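You operate a simulated robot arm through the tools that you are given. There is no shell and no other tool. Be economical: measure what you need, move in short steps, check, and stop when the job is done.

The job below is to be done with a simulated two-armed robot. You get a single attempt, and the scene is never put back.

Task
Put the green tag from the top of the service table on top of the yellow filter and the blue tag on top of the purple filter. Put the card on the top of the service table away on the shelf of the service table. The order is free.

It is judged by the outcome, as a careful person would: the job done as asked, and still so three seconds after it is handed in. It fails if anything else is knocked over, pushed out of place, dropped, spilled or broken.

Robot
Two 7-joint arms with fingered hands on one trunk, on a base that drives. Base frame: it is fixed to the floor where the robot stands at the start and does not move with it; the origin is under the middle of the robot, x ahead of it, y to its left, z up; the surface under the hand at the start is at about z = 300. Lengths are in mm, angles in degrees, forces in N, time in s.
The left shoulder is at the start at [30, 119, 1019], the right one opposite. With the tool pointing down near the work surface each hand reaches from about 260 to 580 mm from the robot's upright axis, wherever it stands, measured 20 degrees to its own side. Places, roughly: shelf of the service table [800, 300, 400]. Payload 3.8 kg a hand.
Tool frame (each hand has its own): the origin (TCP) lies between the finger pads and is the grasp point; the fingertips stand 25 mm ahead of it; z points along the fingers, y is the line along which they close. The gripper opens to 88 mm. The gripper's body begins 29 mm behind the TCP. The gripper is a hand of 4 fingers: y runs from the thumb to the fingers, the wrist lies at [-13, -106, -174] in the tool frame, and closing takes about 1.5 s.
Orientation is that of the tool frame in the base frame, as a unit quaternion [w, x, y, z]. With the fingers straight down and the wrist toward the robot, the tool's x, y and z point along [0, 1, 0], [1, 0, 0] and [0, 0, -1] of the base frame.

Tools
- The arms move only by the tool arm_command. It takes "left_steps", "right_steps" or both (then of equal length, played together; a hand with none holds still); each is a list of rows, each a list of 6 numbers: the turn, a rotation vector about the tool's x, y, z in degrees, then the shift along the tool's x, y, z in mm. In form: [[wx, wy, wz, tx, ty, tz], ...]. A call has 1 to 12 rows; each row shifts and turns the commanded pose from where the row before left it, along the tool's axes as they then stand. "left_jaw" and "right_jaw" are, for a hand that has rows, the finger opening in mm, from 0 to 88, set as the call begins (left out, the last holds). Each row takes 0.2 s and may step no farther than 50 mm and 8.6 degrees from the row before; otherwise, or with a gripper value out of range, the whole call is refused. A pose out of reach is approached as far as the arm can. The call stops where the force on the tool passes 40 N (or 10 N more than at its start, if that is more) or the arm is blocked; 0.2 s more then pass. Each finger travels about 153 mm/s and halts on what it meets, pressing with about 33 N; the grip force reading is that of the motor and also rises with nothing between the fingers. The clock runs only during rows and for 0.2 s after the last one: add rows that do not move to give the fingers time. It gives the time, the measured TCP pose, the force on the tool (base axes), the opening and the grip force at its end, in the units of the frame above (readings bear some noise), with the torque about the TCP (base axes, N m) and any sound that the robot's microphone picked up.
- Cameras (640 x 400 px; columns grow to the right, rows downward): "scene" is now at [48.8, 13.9, 1554.9]; the picture's right is [0.19, -0.98, 0.00], its down [-0.82, -0.16, -0.55] and it looks along [0.54, 0.10, -0.83] (base axes); focal length 278 px, centre (320, 200). "left" rides on the left gripper at [-64, -83, -98] in its tool frame; the picture's right is [-0.62, -0.37, 0.69], its down [0.71, -0.63, 0.30] and it looks along [0.32, 0.68, 0.65] (tool axes); focal length 265 px, centre (320, 200). "right" rides on the right gripper at [64, -83, -98] in its tool frame; the picture's right is [-0.62, 0.37, -0.69], its down [-0.71, -0.63, 0.30] and it looks along [-0.32, 0.68, 0.65] (tool axes); focal length 265 px, centre (320, 200). There is no depth. A picture from a camera that has moved, and an enlarged one, comes with that camera's place and axes in the base frame and with its lens.
- grab_frame(camera): a new picture of that camera. The clock stands still meanwhile.
- lift_body(by): slides the trunk up (or, below 0, down) by that many mm; the arms and the scene camera ride with it, the base frame stays. It gives what a move gives, with no picture.
- roll_base(legs): drives the robot by 1 to 6 legs, each [ahead, left, turn to the left] in mm, mm and degrees, along the robot's own axes; the way and the turn of a leg run together, so that a leg with both is an arc; at most 1500 mm and 180 degrees a leg. The arms and the cameras ride along, it lands a little off, and it stops where it bumps. It gives what a move gives.
- curl_fingers(index, middle, ring, thumb_bend, thumb_turn, hand): sets how far each is bent, from 0 (flat) to 1 (curled in); at 0.3 the hand is open as for a grip, at 0.7 the pads meet at the TCP. One left out holds its place. A second passes; each finger stops where it meets its share of the squeeze, and holds until it gets a number again. A gripper value or a shape takes the hand back. It gives what a move gives, with no picture; readings hold the bend of each and the force on the fingers (four entries, about 0 where the hand has none), thumb and palm. thumb_turn goes from beside the hand (0) to across from the fingers (1), as for a grip.
- hand_shape(shape, hand): the hand has 4 fingers and takes this shape, open, in about a second: jaw (thumb against the fingers, like two jaws); tri (thumb and two fingers); tip (a fingertip pinch); poke (one finger out to press); point (the index stretched); flat (the hand flat); cup (the hand cupped); fist (a fist). The gripper value then closes the fingers along that shape, each until it touches; the sizes above hold for jaw. It gives what a move gives, with no picture.
- head_to(pan, tilt): turns the head with the scene camera to pan (to the left, within 120 degrees either way) and tilt (down, from -29 to 69), counted from straight ahead of the robot. It gives what a move gives.
- enlarge(camera, box): a new picture of the part [left, top, right, bottom] of that camera's present view, enlarged. The clock stands still meanwhile.
- sign_off(): hands the job in; it is judged then, once.

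Go step by step. Nothing tells you exact positions but the pictures and the camera data: compare them with the known pose of the tool, close in by small moves and look again before you grip or let go. The budget is 165 turns and 130 pictures, counting those below and the enlarged ones. Unless the task says otherwise, let go and move clear before handing in, and close with one line.

The tools are called after "Emit:" as name(argument=value, ...) on one line, values as JSON. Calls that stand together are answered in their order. arm_command: Moves the arms, as the interface text tells. Its arguments: {"type":"object","properties":{"left_steps":{"type":"array"},"left_jaw":{"type":"number"},"right_steps":{"type":"array"},"right_jaw":{"type":"number"}},"required":[]} The other tools are called the same way: lift_body (by) slides the trunk up or down; hand_shape (shape, hand) gives the hand a shape; curl_fingers (index, middle, ring, thumb_bend, thumb_turn, hand) moves the fingers one by one; roll_base (legs) drives the base; head_to (pan, tilt) turns the head that bears the scene camera; grab_frame (camera) takes a picture; enlarge (camera, box) takes an enlarged picture of a part of a camera's view; sign_off () hands the job in.

At the start:

```text
clock: 0.0
left_tool_pos: [451.3, 418.7, 1074.0]
left_orientation: [0.0, 0.707, 0.708, 0.0]
left_wrist_force: [0.4, -0.1, 0.6]
left_ft_torque: [0.01, -0.02, -0.02]
left_width: 87.8
left_gripper_force: 0.1
left_shape: jaw
left_bend: [0.3, 0.3, 0.3, 0.3, 0.98]
left_finger forces: [0.0, 0.0, 0.0, 0.0, 0.0, 0.0]
right_tool_pos: [581.5, -100.3, 1066.6]
right_orientation: [0.001, 0.706, 0.708, 0.0]
right_wrist_force: [-0.3, 1.5, -1.3]
right_ft_torque: [0.01, -0.02, 0.0]
right_width: 87.5
right_gripper_force: 0.1
right_shape: jaw
right_bend: [0.3, 0.3, 0.3, 0.3, 0.98]
right_finger forces: [0.0, 0.1, 0.1, 0.1, 0.0, 0.1]
trunk travel left (down, up): [-175.0, 415.0]
robot x, y, heading: [-1.7, -1.0, -0.0]
head pan, tilt: [11.0, 56.4]
```

scene: 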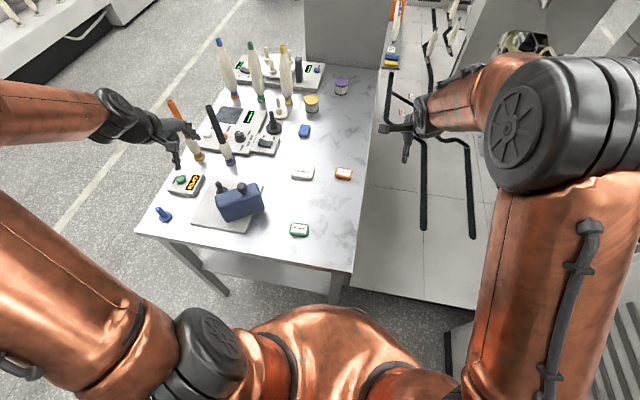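
right: 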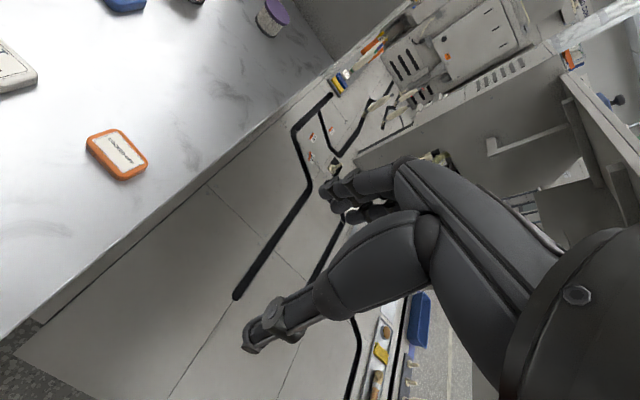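
left: 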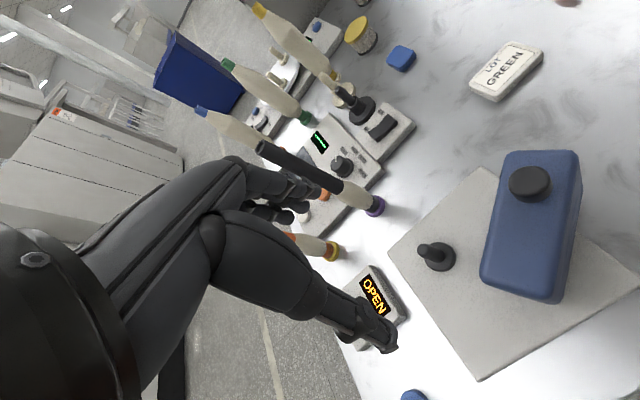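

I see a table with several devices, a yellow-lidded and a purple-lidded jar (the filters), a blue tag, an orange tag, a green-rimmed tag and a white card reading "LOT GREEN". I'll look closer before deciding which is which.

Emit:
enlarge(camera="scene", box=[260, 60, 380, 135])

Emit:
enlarge(camera="scene", box=[240, 140, 380, 250])

Emit:
enlarge(camera="scene", box=[130, 140, 290, 260])

```text
5.33 times, centred on (320, 98) of scene
camera zoom: at [48.8, 13.9, 1554.9], right [0.19, -0.98, 0.0], down [-0.82, -0.16, -0.55], along [0.54, 0.1, -0.83], focal length 1484 px, centre (320, 747)
```

zoom: 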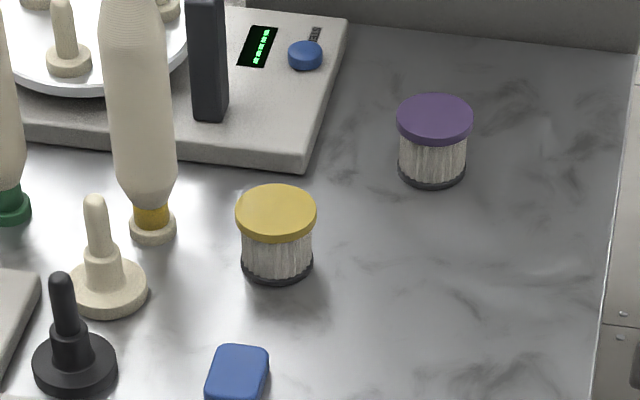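

```text
3.64 times, centred on (310, 195) of scene
camera zoom: at [48.8, 13.9, 1554.9], right [0.19, -0.98, 0.0], down [-0.82, -0.16, -0.55], along [0.54, 0.1, -0.83], focal length 1012 px, centre (356, 218)
```

zoom: 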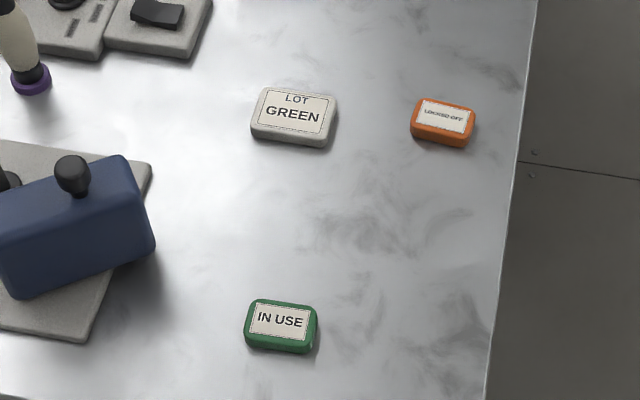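

```text
3.33 times, centred on (210, 200) of scene
camera zoom: at [48.8, 13.9, 1554.9], right [0.19, -0.98, 0.0], down [-0.82, -0.16, -0.55], along [0.54, 0.1, -0.83], focal length 928 px, centre (687, 200)
```

zoom: 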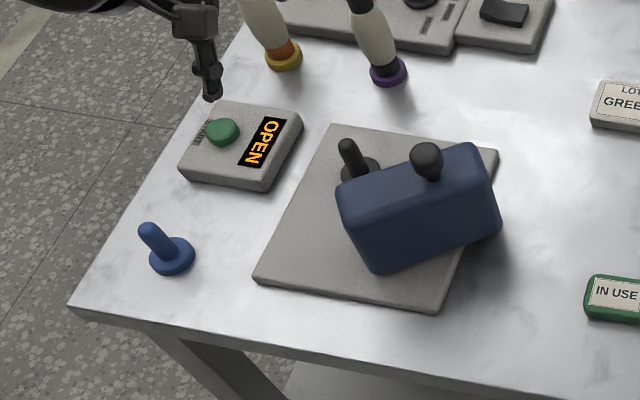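

The "IN USE" tag is the green one, at about (419,146). The blue tag is near (848,226), the card near (637,183,806), the yellow filter near (987,225) and the purple one near (1126,122). The table's right edge is at y≈-25, so next I'll check the floor around it to plan the drive.

Emit:
head_to(pan=-35, tilt=45)

Emit:
grab_frame(camera="scene")

Emit:
head_to(pan=0, tilt=20)

Emit:
grab_frame(camera="scene")

Emit:
head_to(pan=10, tilt=69)

Emit:
grab_frame(camera="scene")

```text
clock: 1.1
left_tool_pos: [450.7, 420.6, 1073.7]
left_orientation: [0.0, 0.708, 0.707, 0.0]
left_wrist_force: [-0.7, 0.0, 0.2]
left_ft_torque: [0.02, -0.01, -0.02]
left_width: 87.2
left_gripper_force: 0.0
left_shape: jaw
left_bend: [0.3, 0.3, 0.3, 0.3, 0.98]
left_finger forces: [0.0, 0.0, 0.0, 0.0, 0.1, 0.0]
right_tool_pos: [581.0, -101.2, 1066.9]
right_orientation: [0.0, 0.707, 0.707, 0.0]
right_wrist_force: [-0.5, -0.2, 0.4]
right_ft_torque: [-0.03, -0.04, 0.01]
right_width: 87.7
right_gripper_force: 0.1
right_shape: jaw
right_bend: [0.3, 0.3, 0.3, 0.3, 0.98]
right_finger forces: [0.0, 0.1, 0.1, 0.0, 0.0, 0.0]
trunk travel left (down, up): [-175.0, 415.0]
robot x, y, heading: [0.9, -3.9, -0.2]
head pan, tilt: [-35.0, 45.0]
```

```text
123 pictures are left
camera scene: at [46.2, -46.1, 1570.1], right [-0.57, -0.82, 0.0], down [-0.58, 0.41, -0.71], along [0.58, -0.41, -0.71], focal length 278 px, centre (320, 200)
```

scene: 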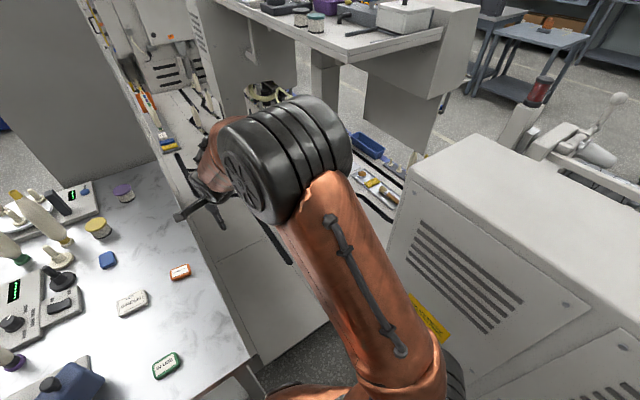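

```text
clock: 2.1
left_tool_pos: [451.8, 419.3, 1074.7]
left_orientation: [0.0, 0.707, 0.707, 0.001]
left_wrist_force: [0.2, 0.2, 0.2]
left_ft_torque: [0.02, 0.0, -0.01]
left_width: 87.7
left_gripper_force: 0.2
left_shape: jaw
left_bend: [0.3, 0.3, 0.3, 0.3, 0.98]
left_finger forces: [0.0, 0.0, 0.0, 0.1, 0.0, 0.0]
right_tool_pos: [582.3, -99.5, 1065.9]
right_orientation: [0.0, 0.707, 0.707, 0.0]
right_wrist_force: [0.1, 0.1, 0.0]
right_ft_torque: [-0.01, -0.01, -0.02]
right_width: 87.7
right_gripper_force: 0.1
right_shape: jaw
right_bend: [0.3, 0.3, 0.3, 0.3, 0.98]
right_finger forces: [0.0, 0.0, 0.0, 0.1, 0.0, 0.0]
trunk travel left (down, up): [-175.0, 415.0]
robot x, y, heading: [-1.0, 0.3, -0.1]
head pan, tilt: [0.0, 20.0]
```

```text
122 pictures are left
camera scene: at [72.7, 0.4, 1608.7], right [0.0, -1.0, 0.0], down [-0.34, 0.0, -0.94], along [0.94, 0.0, -0.34], focal length 278 px, centre (320, 200)
```

scene: 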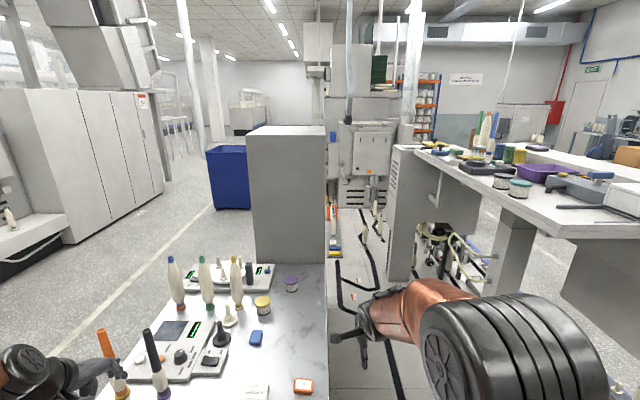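

```text
clock: 3.3
left_tool_pos: [450.8, 419.5, 1075.2]
left_orientation: [0.0, 0.708, 0.706, 0.0]
left_wrist_force: [-0.4, 0.5, -0.6]
left_ft_torque: [-0.01, 0.04, 0.01]
left_width: 87.6
left_gripper_force: 0.1
left_shape: jaw
left_bend: [0.3, 0.3, 0.3, 0.3, 0.98]
left_finger forces: [0.0, 0.1, 0.0, 0.1, 0.1, 0.1]
right_tool_pos: [581.8, -100.8, 1065.4]
right_orientation: [0.0, 0.707, 0.707, 0.0]
right_wrist_force: [0.4, -1.2, -0.7]
right_ft_torque: [0.01, 0.01, 0.01]
right_width: 87.5
right_gripper_force: 0.1
right_shape: jaw
right_bend: [0.3, 0.3, 0.3, 0.3, 0.98]
right_finger forces: [0.0, 0.0, 0.0, 0.1, 0.1, 0.0]
trunk travel left (down, up): [-175.0, 415.0]
robot x, y, heading: [-4.0, 3.7, 0.0]
head pan, tilt: [10.0, 68.8]
```

```text
121 pictures are left
camera scene: at [34.6, 10.2, 1541.3], right [0.17, -0.98, 0.0], down [-0.92, -0.16, -0.36], along [0.36, 0.06, -0.93], focal length 278 px, centre (320, 200)
```

scene: 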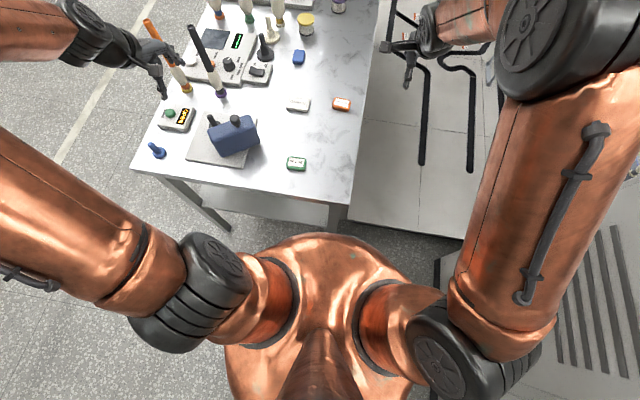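

The right side is taken up by a low machine bed and the left side looks free. I'll test how far the right arm reaches forward in free air above the bed, and look at the left side.

Emit:
arm_command(right_steps=[[0, 0, 0, 0, 50, 0], [0, 0, 0, 0, 50, 0], [0, 0, 0, 0, 50, 0], [0, 0, 0, 0, 50, 0], [0, 0, 0, 0, 50, 0]])

Emit:
head_to(pan=45, tilt=45)

Emit:
grab_frame(camera="scene")

```text
clock: 4.5
left_tool_pos: [452.1, 419.6, 1074.0]
left_orientation: [0.0, 0.707, 0.707, 0.0]
left_wrist_force: [0.2, -0.2, -0.8]
left_ft_torque: [0.01, 0.02, -0.01]
left_width: 87.6
left_gripper_force: 0.1
left_shape: jaw
left_bend: [0.3, 0.3, 0.3, 0.3, 0.98]
left_finger forces: [0.0, 0.1, 0.0, 0.1, 0.0, 0.0]
right_tool_pos: [753.7, -103.3, 1064.1]
right_orientation: [0.0, 0.707, 0.707, -0.002]
right_wrist_force: [0.3, 0.5, 0.3]
right_ft_torque: [0.01, 0.01, 0.01]
right_width: 88.0
right_gripper_force: 0.0
right_shape: jaw
right_bend: [0.3, 0.3, 0.3, 0.3, 0.98]
right_finger forces: [0.0, 0.0, 0.0, 0.1, 0.0, 0.1]
right hand out of reach, approached as far as the arm can: row 4, 5
trunk travel left (down, up): [-175.0, 415.0]
robot x, y, heading: [-1.0, 0.1, 0.4]
head pan, tilt: [10.0, 68.8]
```

```text
clock: 5.5
left_tool_pos: [450.7, 419.7, 1074.8]
left_orientation: [0.0, 0.707, 0.707, 0.0]
left_wrist_force: [-0.2, -0.7, 1.0]
left_ft_torque: [0.01, 0.02, -0.02]
left_width: 87.8
left_gripper_force: 0.0
left_shape: jaw
left_bend: [0.3, 0.3, 0.3, 0.3, 0.98]
left_finger forces: [0.1, 0.0, 0.0, 0.1, 0.0, 0.1]
right_tool_pos: [752.3, -103.7, 1063.9]
right_orientation: [-0.001, 0.707, 0.708, -0.001]
right_wrist_force: [0.6, -0.3, -0.2]
right_ft_torque: [0.0, 0.0, 0.01]
right_width: 87.7
right_gripper_force: 0.0
right_shape: jaw
right_bend: [0.3, 0.3, 0.3, 0.3, 0.98]
right_finger forces: [0.0, 0.0, 0.0, 0.1, 0.0, 0.1]
trunk travel left (down, up): [-175.0, 415.0]
robot x, y, heading: [0.1, -0.6, -0.3]
head pan, tilt: [45.0, 45.0]
```

```text
120 pictures are left
camera scene: at [37.3, 57.9, 1570.0], right [0.71, -0.71, 0.0], down [-0.5, -0.5, -0.71], along [0.5, 0.5, -0.71], focal length 278 px, centre (320, 200)
```

scene: 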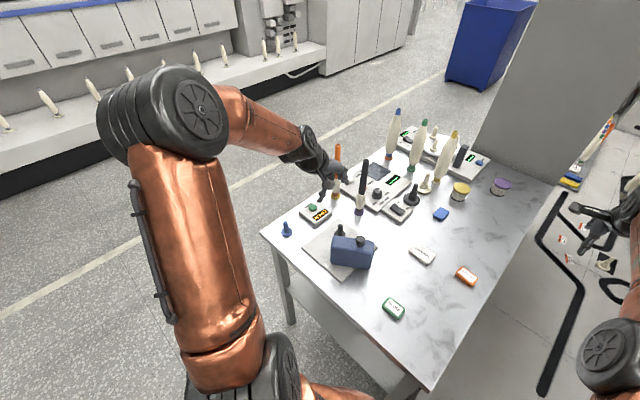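

Reach is about 655 mm from shoulder to wrist, so the filters have to be reached from the free left side of the table. First I'll pull the right arm back and bring the left hand over the card.

Emit:
arm_command(right_steps=[[0, 0, 0, 0, -50, 0], [0, 0, 0, 0, -50, 0], [0, 0, 0, 0, -50, 0], [0, 0, 0, 0, -50, 0], [0, 0, 0, 0, -50, 0], [0, 0, 0, 0, -50, -25], [0, 0, 0, 0, 0, -25], [0, 0, 0, 0, 0, -25], [0, 0, 0, 0, 0, 0], [0, 0, 0, 0, 0, 0]], left_steps=[[0, 0, 0, -47, 0, 0], [0, 0, 0, -47, 0, 0], [0, 0, 0, -47, 0, 0], [0, 0, 0, -47, 0, 0], [0, 0, 0, -47, 0, 0], [0, 0, 0, 0, 46, 0], [0, 0, 0, 0, 46, 0], [0, 0, 0, 0, 46, 20], [0, 0, 0, 0, 46, 40], [0, 0, 0, 0, 0, 40]])

Emit:
grab_frame(camera="left")

Emit:
head_to(pan=15, tilt=55)

Emit:
grab_frame(camera="scene")

```text
refused: row 6 steps farther than a row can; nothing moved
```

```text
119 pictures are left
camera left: at [368.5, 354.6, 1173.2], right [-0.37, -0.62, -0.69], down [-0.63, 0.71, -0.3], along [0.68, 0.32, -0.65], focal length 265 px, centre (320, 200)
```

left: 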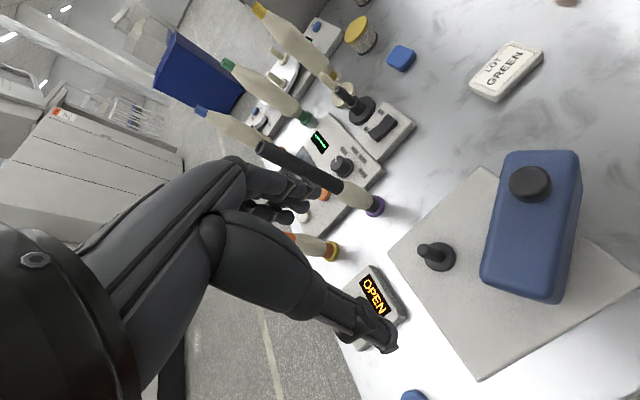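

```text
clock: 6.5
left_tool_pos: [451.7, 419.3, 1073.5]
left_orientation: [0.001, 0.707, 0.707, -0.001]
left_wrist_force: [-0.4, 0.2, 0.7]
left_ft_torque: [0.01, -0.01, 0.0]
left_width: 87.6
left_gripper_force: 0.0
left_shape: jaw
left_bend: [0.3, 0.3, 0.3, 0.3, 0.98]
left_finger forces: [0.0, 0.0, 0.0, 0.1, 0.0, 0.0]
right_tool_pos: [753.6, -103.2, 1065.5]
right_orientation: [0.0, 0.707, 0.707, -0.001]
right_wrist_force: [0.7, -0.2, 0.3]
right_ft_torque: [0.0, -0.01, 0.02]
right_width: 87.5
right_gripper_force: 0.2
right_shape: jaw
right_bend: [0.3, 0.3, 0.3, 0.3, 0.98]
right_finger forces: [0.1, 0.0, 0.1, 0.0, 0.0, 0.1]
trunk travel left (down, up): [-175.0, 415.0]
robot x, y, heading: [-0.9, -3.3, 0.0]
head pan, tilt: [15.0, 55.0]
```

```text
118 pictures are left
camera scene: at [49.3, 19.2, 1556.7], right [0.26, -0.97, 0.0], down [-0.79, -0.21, -0.57], along [0.55, 0.15, -0.82], focal length 278 px, centre (320, 200)
```

scene: 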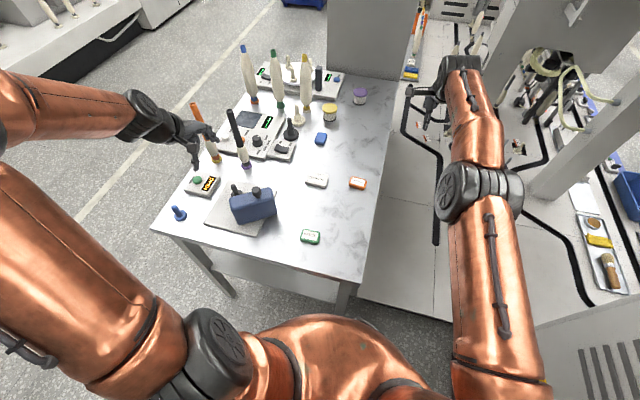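

One row was too long; I'll send it again with shorter combined steps.

Emit:
arm_command(right_steps=[[0, 0, 0, 0, -50, 0], [0, 0, 0, 0, -50, 0], [0, 0, 0, 0, -50, 0], [0, 0, 0, 0, -50, 0], [0, 0, 0, 0, -50, 0], [0, 0, 0, 0, -50, 0], [0, 0, 0, 0, 0, -25], [0, 0, 0, 0, 0, -25], [0, 0, 0, 0, 0, -25], [0, 0, 0, 0, 0, 0]], left_steps=[[0, 0, 0, -47, 0, 0], [0, 0, 0, -47, 0, 0], [0, 0, 0, -47, 0, 0], [0, 0, 0, -47, 0, 0], [0, 0, 0, -47, 0, 0], [0, 0, 0, 0, 46, 0], [0, 0, 0, 0, 46, 0], [0, 0, 0, 0, 46, 0], [0, 0, 0, 0, 46, 0], [0, 0, 0, 0, 0, 45]])

Emit:
grab_frame(camera="left")

Emit:
grab_frame(camera="scene")

```text
clock: 8.7
left_tool_pos: [635.3, 185.9, 1028.4]
left_orientation: [0.001, 0.707, 0.708, 0.0]
left_wrist_force: [0.6, 0.4, -0.1]
left_ft_torque: [0.01, -0.02, -0.01]
left_width: 87.5
left_gripper_force: 0.0
left_shape: jaw
left_bend: [0.3, 0.3, 0.3, 0.3, 0.98]
left_finger forces: [0.0, 0.1, 0.0, 0.0, 0.0, 0.0]
right_tool_pos: [450.5, -104.8, 1139.4]
right_orientation: [0.0, 0.707, 0.707, -0.001]
right_wrist_force: [0.9, -1.0, -0.1]
right_ft_torque: [0.04, 0.02, -0.02]
right_width: 88.0
right_gripper_force: 0.0
right_shape: jaw
right_bend: [0.3, 0.3, 0.3, 0.3, 0.98]
right_finger forces: [0.0, 0.0, 0.0, 0.1, 0.1, 0.0]
trunk travel left (down, up): [-175.0, 415.0]
robot x, y, heading: [1.0, 0.8, -0.0]
head pan, tilt: [15.0, 55.0]
```

```text
117 pictures are left
camera left: at [552.0, 120.9, 1127.7], right [-0.37, -0.62, -0.69], down [-0.63, 0.71, -0.3], along [0.68, 0.32, -0.65], focal length 265 px, centre (320, 200)
```

left: 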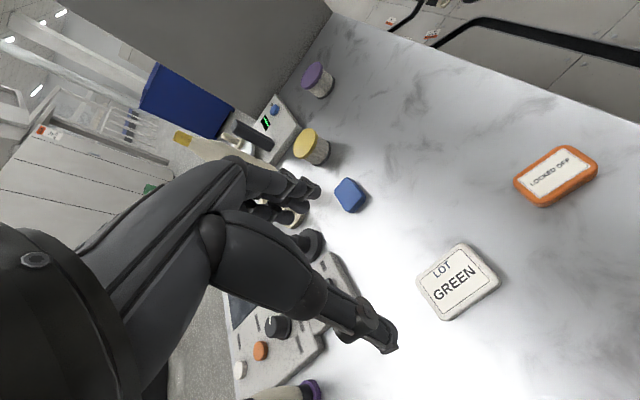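

```text
116 pictures are left
camera scene: at [49.7, 19.5, 1556.6], right [0.26, -0.97, 0.0], down [-0.79, -0.21, -0.57], along [0.55, 0.15, -0.82], focal length 278 px, centre (320, 200)
```

scene: 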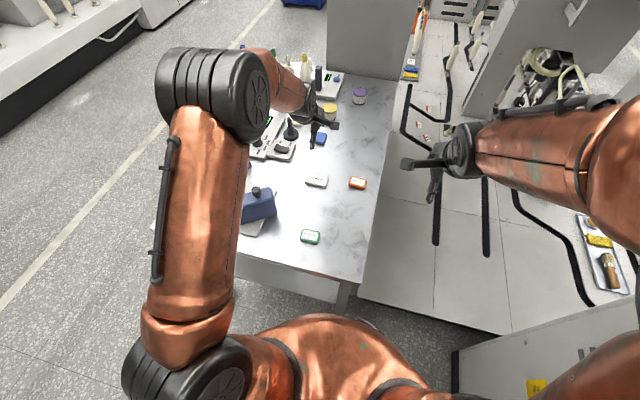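

The card's centre comes out at (639,184), about 70×50 mm and lined up with the table, almost right under the hand. I'll come down part-way and check.

Emit:
arm_command(left_steps=[[0, 0, 0, -1, 2, 45], [0, 0, 0, -1, 2, 45], [0, 0, 0, 0, 0, 45], [0, 0, 0, 0, 0, 33], [0, 0, 0, 0, 0, 0]])

Emit:
grab_frame(camera="left")

```text
clock: 9.9
left_tool_pos: [638.2, 180.3, 862.9]
left_orientation: [0.0, 0.707, 0.707, 0.0]
left_wrist_force: [-0.3, 0.3, 0.7]
left_ft_torque: [0.0, 0.0, 0.0]
left_width: 87.8
left_gripper_force: 0.2
left_shape: jaw
left_bend: [0.3, 0.3, 0.3, 0.3, 0.98]
left_finger forces: [0.0, 0.0, 0.0, 0.1, 0.0, 0.0]
right_tool_pos: [450.5, -103.9, 1139.3]
right_orientation: [0.001, 0.707, 0.707, -0.001]
right_wrist_force: [0.6, -0.2, -0.2]
right_ft_torque: [0.03, -0.02, -0.02]
right_width: 88.0
right_gripper_force: 0.0
right_shape: jaw
right_bend: [0.3, 0.3, 0.3, 0.3, 0.98]
right_finger forces: [0.1, 0.0, 0.1, 0.1, 0.1, 0.0]
trunk travel left (down, up): [-175.0, 415.0]
robot x, y, heading: [0.8, -0.0, -0.0]
head pan, tilt: [15.0, 55.0]
```

```text
115 pictures are left
camera left: at [555.2, 115.8, 961.0], right [-0.37, -0.62, -0.69], down [-0.63, 0.71, -0.3], along [0.68, 0.32, -0.65], focal length 265 px, centre (320, 200)
```

left: 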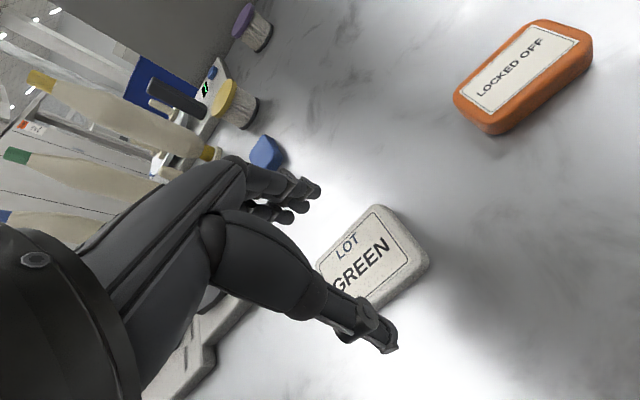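

Aligned well. I'll go down to about 820 and look at how far the tips are from the table.

Emit:
arm_command(left_steps=[[0, 0, 0, 4, 0, 15], [0, 0, 0, 0, 0, 14], [0, 0, 0, 0, 0, 12], [0, 0, 0, 0, 0, 0]])

Emit:
grab_frame(camera="left")

```text
clock: 10.9
left_tool_pos: [639.2, 184.6, 825.1]
left_orientation: [0.003, 0.707, 0.707, 0.003]
left_wrist_force: [-3.1, 0.4, 13.7]
left_ft_torque: [0.1, -0.62, 0.03]
left_width: 86.5
left_gripper_force: 0.2
left_shape: jaw
left_bend: [0.3, 0.3, 0.3, 0.3, 0.98]
left_finger forces: [0.0, 14.0, 0.0, 0.0, 0.1, 0.0]
right_tool_pos: [449.3, -104.9, 1139.9]
right_orientation: [0.0, 0.707, 0.708, 0.0]
right_wrist_force: [-0.2, -0.6, 0.2]
right_ft_torque: [-0.02, 0.0, -0.01]
right_width: 87.7
right_gripper_force: 0.1
right_shape: jaw
right_bend: [0.3, 0.3, 0.3, 0.3, 0.98]
right_finger forces: [0.0, 0.0, 0.1, 0.0, 0.1, 0.0]
trunk travel left (down, up): [-175.0, 415.0]
robot x, y, heading: [-0.8, 1.9, 0.0]
head pan, tilt: [15.0, 55.0]
```

```text
114 pictures are left
camera left: at [555.3, 119.7, 922.3], right [-0.36, -0.62, -0.7], down [-0.63, 0.71, -0.31], along [0.69, 0.32, -0.65], focal length 265 px, centre (320, 200)
```

left: 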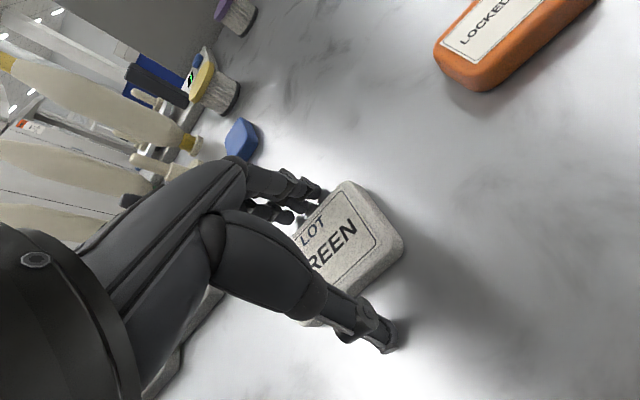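

A finger is touching the table, so the table is at roughly z≈800. I'll lift 4 mm and close on the card.

Emit:
arm_command(left_steps=[[0, 0, 0, 0, 0, -6]])

Emit:
arm_command(left_steps=[[0, 0, 0, 0, 0, 0], [0, 0, 0, 0, 0, 0], [0, 0, 0, 0, 0, 0], [0, 0, 0, 0, 0, 0], [0, 0, 0, 0, 0, 0], [0, 0, 0, 0, 0, 0], [0, 0, 0, 0, 0, 0], [0, 0, 0, 0, 0, 0]], left_jaw=30)

Emit:
grab_frame(camera="left")

```text
clock: 11.3
left_tool_pos: [636.7, 185.6, 826.8]
left_orientation: [-0.001, 0.707, 0.707, -0.002]
left_wrist_force: [0.6, -0.3, 0.9]
left_ft_torque: [-0.01, -0.02, -0.01]
left_width: 87.9
left_gripper_force: 0.1
left_shape: jaw
left_bend: [0.3, 0.3, 0.3, 0.3, 0.98]
left_finger forces: [0.0, 0.1, 0.0, 0.0, 0.0, 0.1]
right_tool_pos: [451.7, -104.0, 1138.5]
right_orientation: [-0.001, 0.707, 0.707, -0.001]
right_wrist_force: [-0.4, 0.1, 0.2]
right_ft_torque: [0.02, 0.02, 0.01]
right_width: 87.7
right_gripper_force: 0.0
right_shape: jaw
right_bend: [0.3, 0.3, 0.3, 0.3, 0.98]
right_finger forces: [0.0, 0.1, 0.0, 0.0, 0.0, 0.0]
trunk travel left (down, up): [-175.0, 415.0]
robot x, y, heading: [0.7, 2.0, 0.4]
head pan, tilt: [15.0, 55.0]
```

```text
clock: 13.1
left_tool_pos: [638.9, 184.9, 826.6]
left_orientation: [-0.001, 0.707, 0.707, 0.0]
left_wrist_force: [-0.3, -0.3, -0.5]
left_ft_torque: [0.0, -0.01, 0.0]
left_width: 48.3
left_gripper_force: 32.8
left_shape: jaw
left_bend: [0.74, 0.44, 0.4, 0.66, 0.99]
left_finger forces: [16.9, 9.3, 4.2, 0.0, 30.2, 0.0]
right_tool_pos: [451.5, -105.0, 1139.2]
right_orientation: [0.0, 0.707, 0.707, 0.0]
right_wrist_force: [0.0, 0.8, -1.2]
right_ft_torque: [-0.02, 0.0, -0.02]
right_width: 87.7
right_gripper_force: 0.1
right_shape: jaw
right_bend: [0.3, 0.3, 0.3, 0.3, 0.98]
right_finger forces: [0.0, 0.0, 0.0, 0.0, 0.1, 0.1]
trunk travel left (down, up): [-175.0, 415.0]
robot x, y, heading: [-0.2, 0.9, -0.3]
head pan, tilt: [15.0, 55.0]
```

```text
113 pictures are left
camera left: at [555.4, 120.2, 926.2], right [-0.37, -0.62, -0.69], down [-0.63, 0.71, -0.3], along [0.68, 0.32, -0.65], focal length 265 px, centre (320, 200)
```

left: 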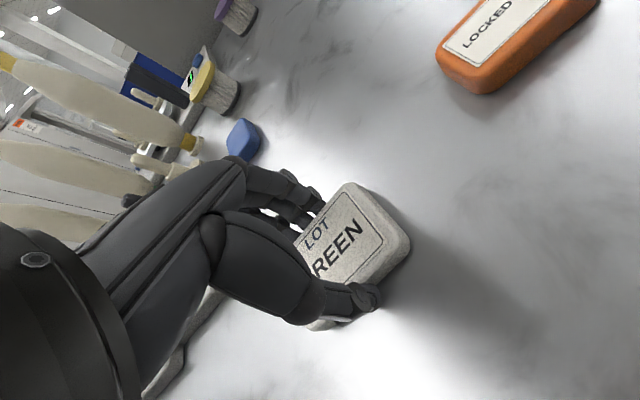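

All fingers and the thumb are pressing on the card. I'll lift slowly and check.

Emit:
arm_command(left_steps=[[0, 0, 0, 0, 0, -10], [0, 0, 0, 0, 0, -20], [0, 0, 0, 0, 0, -30], [0, 0, 0, 0, 0, -40], [0, 0, 0, 0, 0, -40], [0, 0, 0, 0, 0, 0]])

Emit:
grab_frame(camera="left")

Emit:
head_to(pan=0, tilt=69)

Emit:
grab_frame(camera="scene")

```text
clock: 14.5
left_tool_pos: [637.7, 184.9, 967.4]
left_orientation: [0.001, 0.707, 0.707, 0.0]
left_wrist_force: [-0.1, 0.1, 0.1]
left_ft_torque: [0.01, -0.03, -0.02]
left_width: 48.3
left_gripper_force: 32.9
left_shape: jaw
left_bend: [0.74, 0.44, 0.41, 0.66, 0.99]
left_finger forces: [16.9, 9.1, 4.0, 0.0, 30.2, 0.0]
right_tool_pos: [450.9, -104.0, 1139.0]
right_orientation: [-0.001, 0.707, 0.707, 0.0]
right_wrist_force: [0.5, 0.9, 0.8]
right_ft_torque: [-0.01, 0.01, 0.01]
right_width: 87.8
right_gripper_force: 0.0
right_shape: jaw
right_bend: [0.3, 0.3, 0.3, 0.3, 0.98]
right_finger forces: [0.0, 0.0, 0.0, 0.1, 0.0, 0.1]
trunk travel left (down, up): [-175.0, 415.0]
robot x, y, heading: [2.2, -2.3, -0.1]
head pan, tilt: [15.0, 55.0]
```

```text
112 pictures are left
camera left: at [555.7, 120.2, 1065.6], right [-0.37, -0.62, -0.69], down [-0.63, 0.71, -0.3], along [0.68, 0.32, -0.65], focal length 265 px, centre (320, 200)
```

left: 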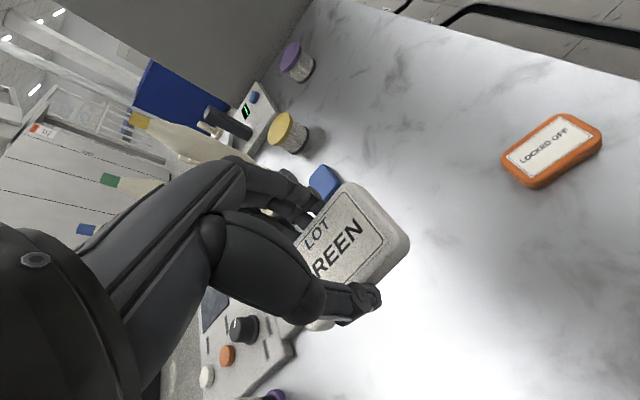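

```text
clock: 15.2
left_tool_pos: [638.1, 184.6, 966.7]
left_orientation: [0.0, 0.707, 0.707, 0.0]
left_wrist_force: [-0.3, 1.2, -0.1]
left_ft_torque: [0.01, -0.02, 0.03]
left_width: 48.3
left_gripper_force: 33.5
left_shape: jaw
left_bend: [0.74, 0.44, 0.41, 0.66, 0.99]
left_finger forces: [16.8, 9.2, 4.1, 0.0, 30.2, 0.1]
right_tool_pos: [450.4, -105.1, 1140.2]
right_orientation: [0.001, 0.707, 0.707, -0.001]
right_wrist_force: [-0.4, -0.3, 0.6]
right_ft_torque: [0.03, 0.01, -0.03]
right_width: 87.6
right_gripper_force: 0.0
right_shape: jaw
right_bend: [0.3, 0.3, 0.3, 0.3, 0.98]
right_finger forces: [0.0, 0.0, 0.0, 0.0, 0.0, 0.0]
trunk travel left (down, up): [-175.0, 415.0]
robot x, y, heading: [3.4, -1.1, 0.0]
head pan, tilt: [0.0, 68.8]
```

```text
111 pictures are left
camera scene: at [35.6, 0.4, 1541.3], right [0.0, -1.0, 0.0], down [-0.93, 0.0, -0.36], along [0.36, 0.0, -0.93], focal length 278 px, centre (320, 200)
```

scene: 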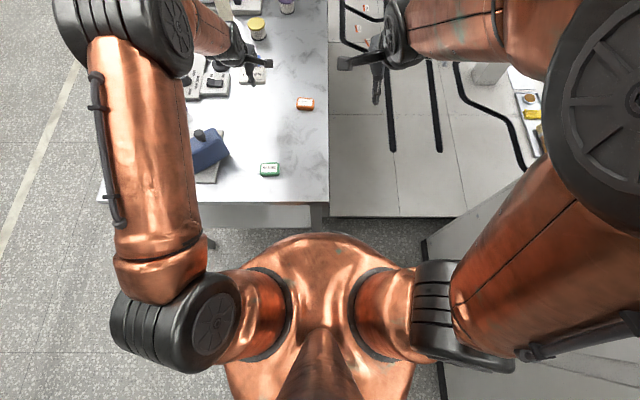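

The card is held level. The shelf's front edge is at about x≈350, z≈400. I'll check behind the robot before backing away to work at the shelf.

Emit:
head_to(pan=120, tilt=40)

Emit:
grab_frame(camera="scene")

Emit:
head_to(pan=-120, tilt=40)

Emit:
grab_frame(camera="scene")

```text
clock: 17.2
left_tool_pos: [638.5, 185.7, 967.6]
left_orientation: [0.001, 0.707, 0.708, 0.0]
left_wrist_force: [-0.2, -0.7, -0.6]
left_ft_torque: [0.01, 0.01, 0.03]
left_width: 48.4
left_gripper_force: 33.4
left_shape: jaw
left_bend: [0.74, 0.44, 0.41, 0.66, 0.99]
left_finger forces: [16.9, 9.3, 4.1, 0.0, 30.2, 0.1]
right_tool_pos: [450.3, -105.1, 1139.0]
right_orientation: [0.0, 0.707, 0.707, 0.0]
right_wrist_force: [0.0, 0.7, 0.4]
right_ft_torque: [0.02, 0.0, -0.02]
right_width: 87.8
right_gripper_force: 0.0
right_shape: jaw
right_bend: [0.3, 0.3, 0.3, 0.3, 0.98]
right_finger forces: [0.1, 0.0, 0.0, 0.0, 0.0, 0.1]
trunk travel left (down, up): [-175.0, 415.0]
robot x, y, heading: [3.4, -1.2, -0.1]
head pan, tilt: [120.0, 40.0]
```

```text
110 pictures are left
camera scene: at [-62.9, 74.0, 1577.4], right [0.87, 0.5, 0.0], down [0.32, -0.56, -0.77], along [-0.38, 0.66, -0.64], focal length 278 px, centre (320, 200)
```

scene: 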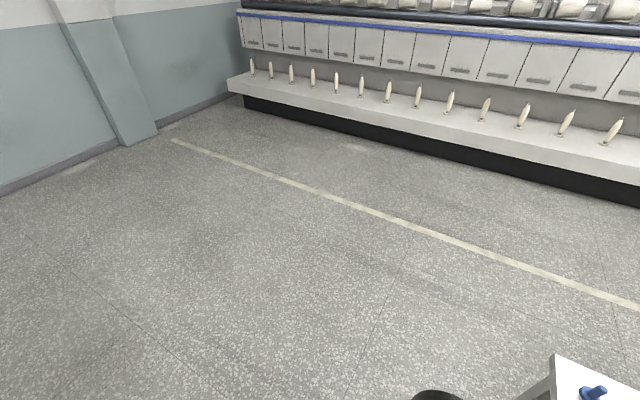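

```text
clock: 20.6
left_tool_pos: [638.1, 186.9, 966.2]
left_orientation: [-0.001, 0.707, 0.707, 0.0]
left_wrist_force: [0.5, -0.7, -0.5]
left_ft_torque: [-0.01, -0.01, 0.0]
left_width: 48.2
left_gripper_force: 33.4
left_shape: jaw
left_bend: [0.74, 0.44, 0.41, 0.66, 0.99]
left_finger forces: [16.9, 9.2, 4.1, 0.0, 30.2, 0.1]
right_tool_pos: [450.1, -105.0, 1140.3]
right_orientation: [0.0, 0.707, 0.707, 0.0]
right_wrist_force: [0.0, -0.1, -0.5]
right_ft_torque: [0.0, -0.03, 0.0]
right_width: 87.7
right_gripper_force: 0.0
right_shape: jaw
right_bend: [0.3, 0.3, 0.3, 0.3, 0.98]
right_finger forces: [0.0, 0.0, 0.0, 0.1, 0.1, 0.0]
trunk travel left (down, up): [-175.0, 415.0]
robot x, y, heading: [-0.2, -0.4, 0.2]
head pan, tilt: [-120.0, 40.0]
```

```text
109 pictures are left
camera scene: at [-62.9, -73.3, 1577.4], right [-0.87, 0.5, 0.0], down [0.32, 0.56, -0.77], along [-0.38, -0.66, -0.64], focal length 278 px, centre (320, 200)
```

scene: 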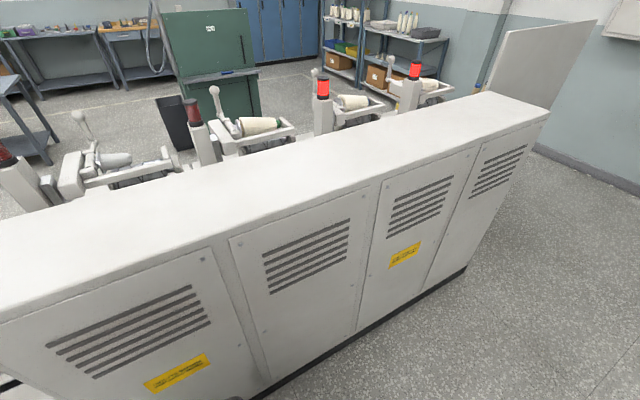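

Behind is clear. I'll back straight away 420 mm so the card comes out in front of the table.

Emit:
roll_base(legs=[[-420, 0, 0]])

Emit:
head_to(pan=5, tilt=50)

Emit:
grab_frame(camera="scene")

```text
clock: 23.2
left_tool_pos: [215.1, 185.7, 967.9]
left_orientation: [0.001, 0.707, 0.707, 0.0]
left_wrist_force: [-0.3, 0.6, -0.9]
left_ft_torque: [0.01, -0.01, 0.02]
left_width: 48.2
left_gripper_force: 33.0
left_shape: jaw
left_bend: [0.74, 0.44, 0.41, 0.66, 0.99]
left_finger forces: [17.0, 9.2, 4.1, 0.0, 30.2, 0.0]
right_tool_pos: [28.4, -104.9, 1140.0]
right_orientation: [0.0, 0.707, 0.707, -0.001]
right_wrist_force: [0.8, -0.4, -0.2]
right_ft_torque: [-0.02, -0.01, -0.01]
right_width: 87.8
right_gripper_force: 0.1
right_shape: jaw
right_bend: [0.3, 0.3, 0.3, 0.3, 0.98]
right_finger forces: [0.1, 0.1, 0.0, 0.0, 0.0, 0.0]
trunk travel left (down, up): [-175.0, 415.0]
robot x, y, heading: [-419.5, 0.7, -0.3]
head pan, tilt: [-120.0, 40.0]
```

```text
clock: 25.3
left_tool_pos: [216.6, 186.6, 965.4]
left_orientation: [0.0, 0.706, 0.708, 0.001]
left_wrist_force: [0.2, 0.0, 0.1]
left_ft_torque: [-0.02, 0.02, 0.0]
left_width: 48.4
left_gripper_force: 33.4
left_shape: jaw
left_bend: [0.74, 0.44, 0.41, 0.66, 0.99]
left_finger forces: [16.9, 9.2, 4.1, 0.1, 30.3, 0.0]
right_tool_pos: [29.5, -105.0, 1139.1]
right_orientation: [0.0, 0.707, 0.707, 0.0]
right_wrist_force: [1.3, 0.5, -0.2]
right_ft_torque: [-0.02, -0.01, -0.03]
right_width: 88.0
right_gripper_force: 0.0
right_shape: jaw
right_bend: [0.3, 0.3, 0.3, 0.3, 0.98]
right_finger forces: [0.0, 0.1, 0.1, 0.1, 0.0, 0.0]
trunk travel left (down, up): [-175.0, 415.0]
robot x, y, heading: [-424.4, -1.7, 0.1]
head pan, tilt: [5.0, 50.0]
```

```text
108 pictures are left
camera scene: at [-365.2, 6.7, 1563.2], right [0.09, -1.0, 0.0], down [-0.76, -0.07, -0.64], along [0.64, 0.06, -0.77], focal length 278 px, centre (320, 200)
```

scene: 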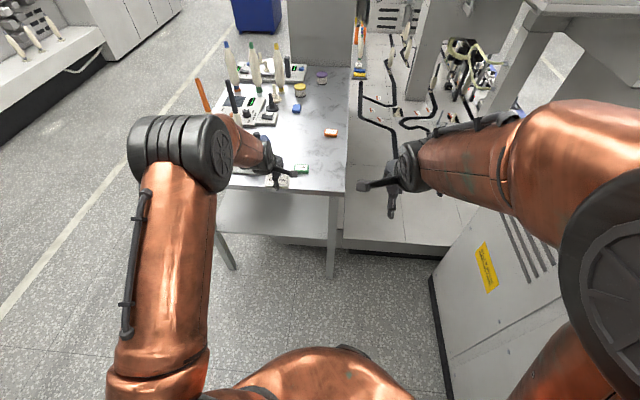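

The front of the shelf looks empty. I'll lower the trunk and then the hand in front of the table.

Emit:
lift_body(by=-170)

Emit:
arm_command(left_steps=[[0, 0, 0, 0, -4, 40], [0, 0, 0, 0, -4, 40], [0, 0, 0, 0, -4, 40], [0, 0, 0, 0, -4, 40], [0, 0, 0, 0, -4, 40], [0, 0, 0, 0, 0, 40], [0, 0, 0, 0, 0, 40], [0, 0, 0, 0, 0, 30], [0, 0, 0, 0, 0, 0]])

Emit:
grab_frame(camera="scene")

Emit:
grab_frame(camera="left")

```text
clock: 27.2
left_tool_pos: [216.4, 186.5, 796.0]
left_orientation: [0.0, 0.707, 0.707, 0.0]
left_wrist_force: [0.1, -0.2, -0.1]
left_ft_torque: [0.01, -0.02, 0.01]
left_width: 48.4
left_gripper_force: 33.3
left_shape: jaw
left_bend: [0.74, 0.44, 0.41, 0.66, 0.99]
left_finger forces: [16.8, 9.2, 4.1, 0.0, 30.2, 0.1]
right_tool_pos: [28.5, -104.9, 969.2]
right_orientation: [0.0, 0.706, 0.708, 0.0]
right_wrist_force: [0.1, 0.3, -0.1]
right_ft_torque: [-0.03, -0.01, 0.01]
right_width: 87.8
right_gripper_force: 0.1
right_shape: jaw
right_bend: [0.3, 0.3, 0.3, 0.3, 0.98]
right_finger forces: [0.0, 0.0, 0.0, 0.0, 0.0, 0.0]
trunk travel left (down, up): [-5.0, 585.0]
robot x, y, heading: [-420.4, 1.2, 0.1]
head pan, tilt: [5.0, 50.0]
```

```text
clock: 29.2
left_tool_pos: [195.1, 187.5, 486.3]
left_orientation: [0.0, 0.706, 0.708, 0.0]
left_wrist_force: [1.5, 0.3, -0.5]
left_ft_torque: [0.03, -0.03, -0.05]
left_width: 48.4
left_gripper_force: 33.2
left_shape: jaw
left_bend: [0.74, 0.44, 0.41, 0.66, 0.99]
left_finger forces: [17.0, 9.2, 4.2, 0.0, 30.2, 0.1]
right_tool_pos: [29.0, -103.5, 969.1]
right_orientation: [0.0, 0.707, 0.708, 0.0]
right_wrist_force: [-0.7, -1.1, -0.4]
right_ft_torque: [-0.01, 0.0, 0.01]
right_width: 87.8
right_gripper_force: 0.0
right_shape: jaw
right_bend: [0.3, 0.3, 0.3, 0.3, 0.98]
right_finger forces: [0.0, 0.1, 0.0, 0.1, 0.0, 0.0]
trunk travel left (down, up): [-5.0, 585.0]
robot x, y, heading: [-423.3, -3.0, 0.2]
head pan, tilt: [5.0, 50.0]
```

```text
107 pictures are left
camera scene: at [-365.3, 6.8, 1393.2], right [0.09, -1.0, 0.0], down [-0.76, -0.07, -0.64], along [0.64, 0.06, -0.77], focal length 278 px, centre (320, 200)
```

scene: 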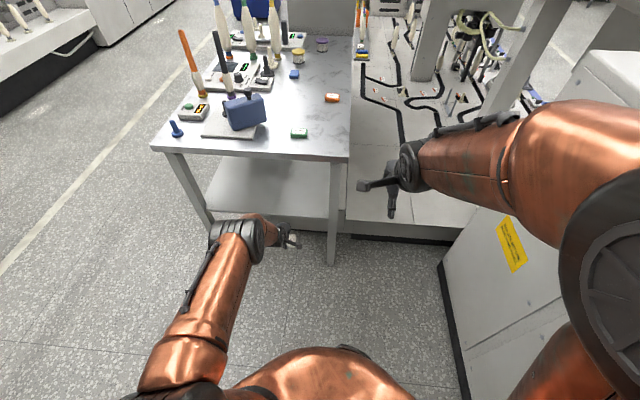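

```text
106 pictures are left
camera left: at [112.3, 121.8, 584.4], right [-0.37, -0.62, -0.69], down [-0.63, 0.71, -0.3], along [0.68, 0.33, -0.65], focal length 265 px, centre (320, 200)
```

left: 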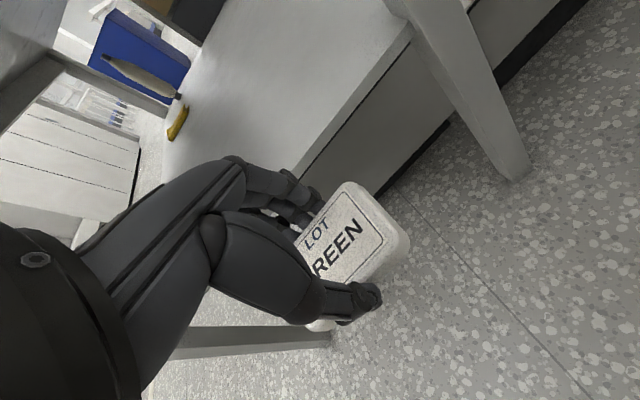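

The shelf edge needs measuring better. I'll enlarge both views.

Emit:
enlarge(camera="scene", box=[200, 140, 360, 240])

Emit:
enlarge(camera="left", box=[220, 0, 540, 200])

```text
4.00 times, centred on (280, 190) of scene
camera zoom: at [-365.3, 6.8, 1393.2], right [0.09, -1.0, 0.0], down [-0.76, -0.07, -0.64], along [0.64, 0.06, -0.77], focal length 1113 px, centre (480, 240)
```

zoom: 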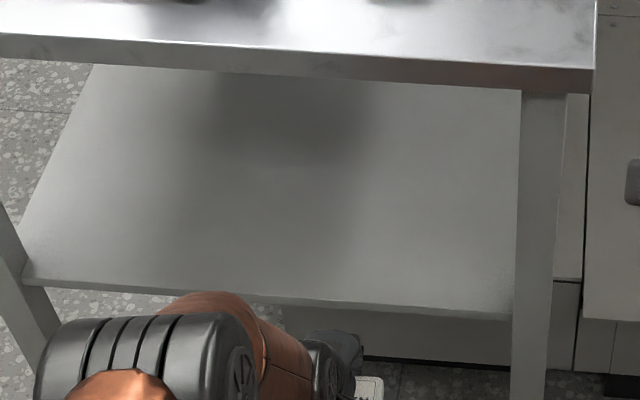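

```text
2.00 times, centred on (380, 100) of left
camera zoom: at [112.3, 121.8, 584.4], right [-0.37, -0.62, -0.69], down [-0.63, 0.71, -0.3], along [0.68, 0.33, -0.65], focal length 531 px, centre (200, 400)
```

zoom: 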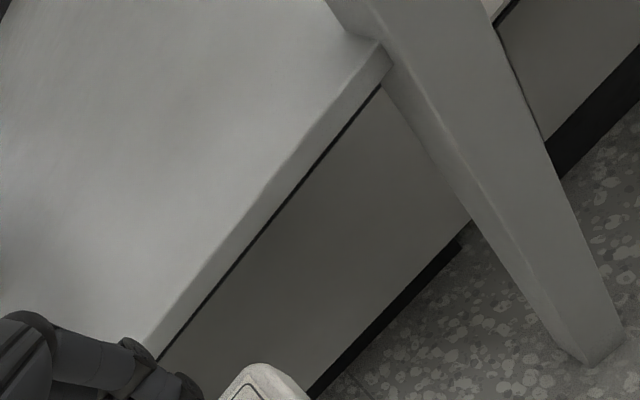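

The shelf surface comes out at z≈428 with its front edge at x≈340. I'll raise the hand a little, drive ahead, and look.

Emit:
arm_command(left_steps=[[0, 0, 0, 0, 0, -20], [0, 0, 0, 0, 0, 0]])

Emit:
roll_base(legs=[[215, 0, 0]])

Emit:
grab_frame(camera="left")

Emit:
grab_frame(camera="scene")

```text
clock: 29.8
left_tool_pos: [195.6, 186.6, 506.5]
left_orientation: [0.0, 0.707, 0.707, -0.001]
left_wrist_force: [0.3, 1.0, -0.8]
left_ft_torque: [0.04, 0.0, 0.0]
left_width: 48.1
left_gripper_force: 33.0
left_shape: jaw
left_bend: [0.74, 0.44, 0.41, 0.66, 0.99]
left_finger forces: [16.8, 9.2, 4.1, 0.1, 30.2, 0.0]
right_tool_pos: [28.9, -103.8, 969.6]
right_orientation: [0.0, 0.706, 0.708, 0.0]
right_wrist_force: [0.3, -0.1, 0.2]
right_ft_torque: [-0.04, 0.01, 0.0]
right_width: 87.6
right_gripper_force: 0.0
right_shape: jaw
right_bend: [0.3, 0.3, 0.3, 0.3, 0.98]
right_finger forces: [0.0, 0.1, 0.0, 0.0, 0.0, 0.0]
trunk travel left (down, up): [-5.0, 585.0]
robot x, y, heading: [-420.2, 0.4, 0.3]
head pan, tilt: [5.0, 50.0]
```

```text
clock: 31.5
left_tool_pos: [411.5, 188.6, 505.6]
left_orientation: [0.0, 0.706, 0.708, 0.0]
left_wrist_force: [0.8, -0.3, -0.6]
left_ft_torque: [0.02, 0.0, 0.01]
left_width: 48.1
left_gripper_force: 33.1
left_shape: jaw
left_bend: [0.74, 0.44, 0.41, 0.66, 0.99]
left_finger forces: [16.9, 9.3, 4.0, 0.0, 30.2, 0.0]
right_tool_pos: [247.1, -103.4, 970.8]
right_orientation: [-0.001, 0.706, 0.708, -0.001]
right_wrist_force: [-0.3, -0.6, -0.4]
right_ft_torque: [-0.01, 0.05, 0.0]
right_width: 87.8
right_gripper_force: 0.1
right_shape: jaw
right_bend: [0.3, 0.3, 0.3, 0.3, 0.98]
right_finger forces: [0.0, 0.0, 0.1, 0.1, 0.1, 0.1]
trunk travel left (down, up): [-5.0, 585.0]
robot x, y, heading: [-205.6, 4.0, 0.2]
head pan, tilt: [5.0, 50.0]
```

```text
103 pictures are left
camera left: at [329.4, 123.6, 604.7], right [-0.37, -0.62, -0.69], down [-0.63, 0.71, -0.3], along [0.68, 0.33, -0.65], focal length 265 px, centre (320, 200)
```

left: 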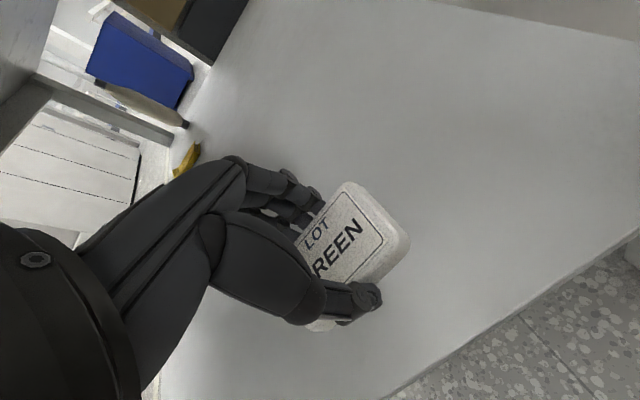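

```text
102 pictures are left
camera scene: at [-147.8, 7.6, 1393.1], right [0.09, -1.0, 0.0], down [-0.76, -0.07, -0.64], along [0.64, 0.06, -0.77], focal length 278 px, centre (320, 200)
```

scene: 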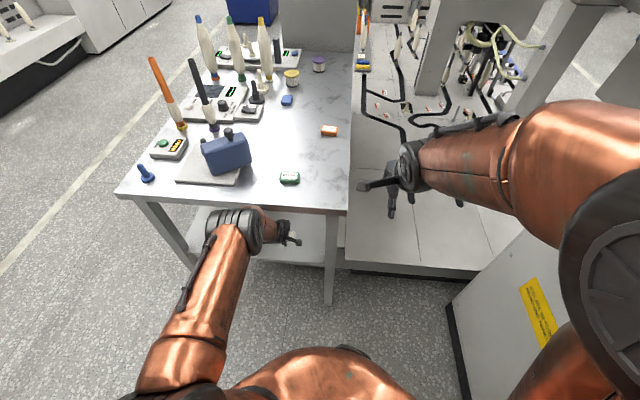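

The card is over the shelf with good room. I'll move in slightly and lower gently.

Emit:
arm_command(left_steps=[[0, 0, 0, 0, 20, 15], [0, 0, 0, 0, 0, 15], [0, 0, 0, 0, 0, 10], [0, 0, 0, 0, 0, 2], [0, 0, 0, 0, 0, 2], [0, 0, 0, 0, 0, 2], [0, 0, 0, 0, 0, 0]])

Emit:
grab_frame(camera="left")

```text
clock: 33.1
left_tool_pos: [431.9, 188.5, 461.5]
left_orientation: [0.0, 0.706, 0.708, 0.0]
left_wrist_force: [0.0, 0.5, -0.8]
left_ft_torque: [-0.02, -0.02, -0.03]
left_width: 48.3
left_gripper_force: 32.9
left_shape: jaw
left_bend: [0.74, 0.44, 0.41, 0.66, 0.99]
left_finger forces: [16.9, 9.2, 4.1, 0.1, 30.1, 0.1]
right_tool_pos: [246.0, -102.2, 970.7]
right_orientation: [0.0, 0.706, 0.708, 0.001]
right_wrist_force: [-0.7, -0.7, 0.4]
right_ft_torque: [0.02, 0.02, 0.0]
right_width: 87.5
right_gripper_force: 0.1
right_shape: jaw
right_bend: [0.3, 0.3, 0.3, 0.3, 0.98]
right_finger forces: [0.1, 0.1, 0.1, 0.1, 0.1, 0.0]
trunk travel left (down, up): [-5.0, 585.0]
robot x, y, heading: [-209.6, 2.7, 0.5]
head pan, tilt: [5.0, 50.0]
```

```text
101 pictures are left
camera left: at [349.1, 123.4, 559.3], right [-0.37, -0.62, -0.69], down [-0.63, 0.71, -0.3], along [0.68, 0.33, -0.65], focal length 265 px, centre (320, 200)
```

left: 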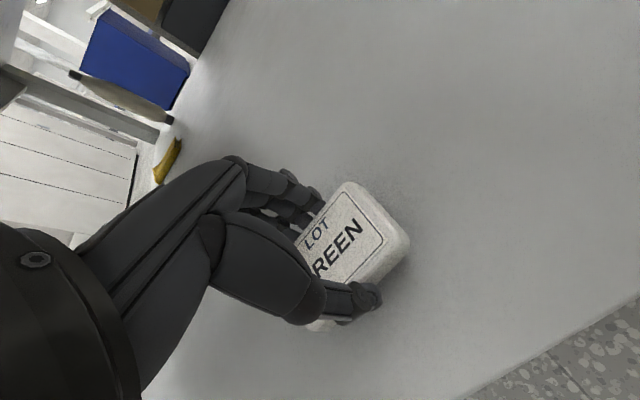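

Emit:
arm_command(left_steps=[[0, 0, 0, 0, 0, 2], [0, 0, 0, 0, 0, 2], [0, 0, 0, 0, 0, 2], [0, 0, 0, 0, 0, 2], [0, 0, 0, 0, 0, 0]])

```text
clock: 34.3
left_tool_pos: [431.3, 189.3, 451.7]
left_orientation: [0.0, 0.706, 0.708, 0.0]
left_wrist_force: [0.2, -0.6, -1.0]
left_ft_torque: [0.0, -0.01, -0.01]
left_width: 48.0
left_gripper_force: 32.5
left_shape: jaw
left_bend: [0.74, 0.44, 0.41, 0.66, 0.99]
left_finger forces: [16.9, 9.2, 4.1, 0.1, 30.1, 0.0]
right_tool_pos: [245.5, -103.0, 968.2]
right_orientation: [0.0, 0.706, 0.708, 0.0]
right_wrist_force: [-0.2, 0.2, 0.9]
right_ft_torque: [-0.01, 0.01, -0.01]
right_width: 87.8
right_gripper_force: 0.2
right_shape: jaw
right_bend: [0.3, 0.3, 0.3, 0.3, 0.98]
right_finger forces: [0.0, 0.0, 0.0, 0.0, 0.0, 0.1]
trunk travel left (down, up): [-5.0, 585.0]
robot x, y, heading: [-203.6, -1.9, 0.3]
head pan, tilt: [5.0, 50.0]
```

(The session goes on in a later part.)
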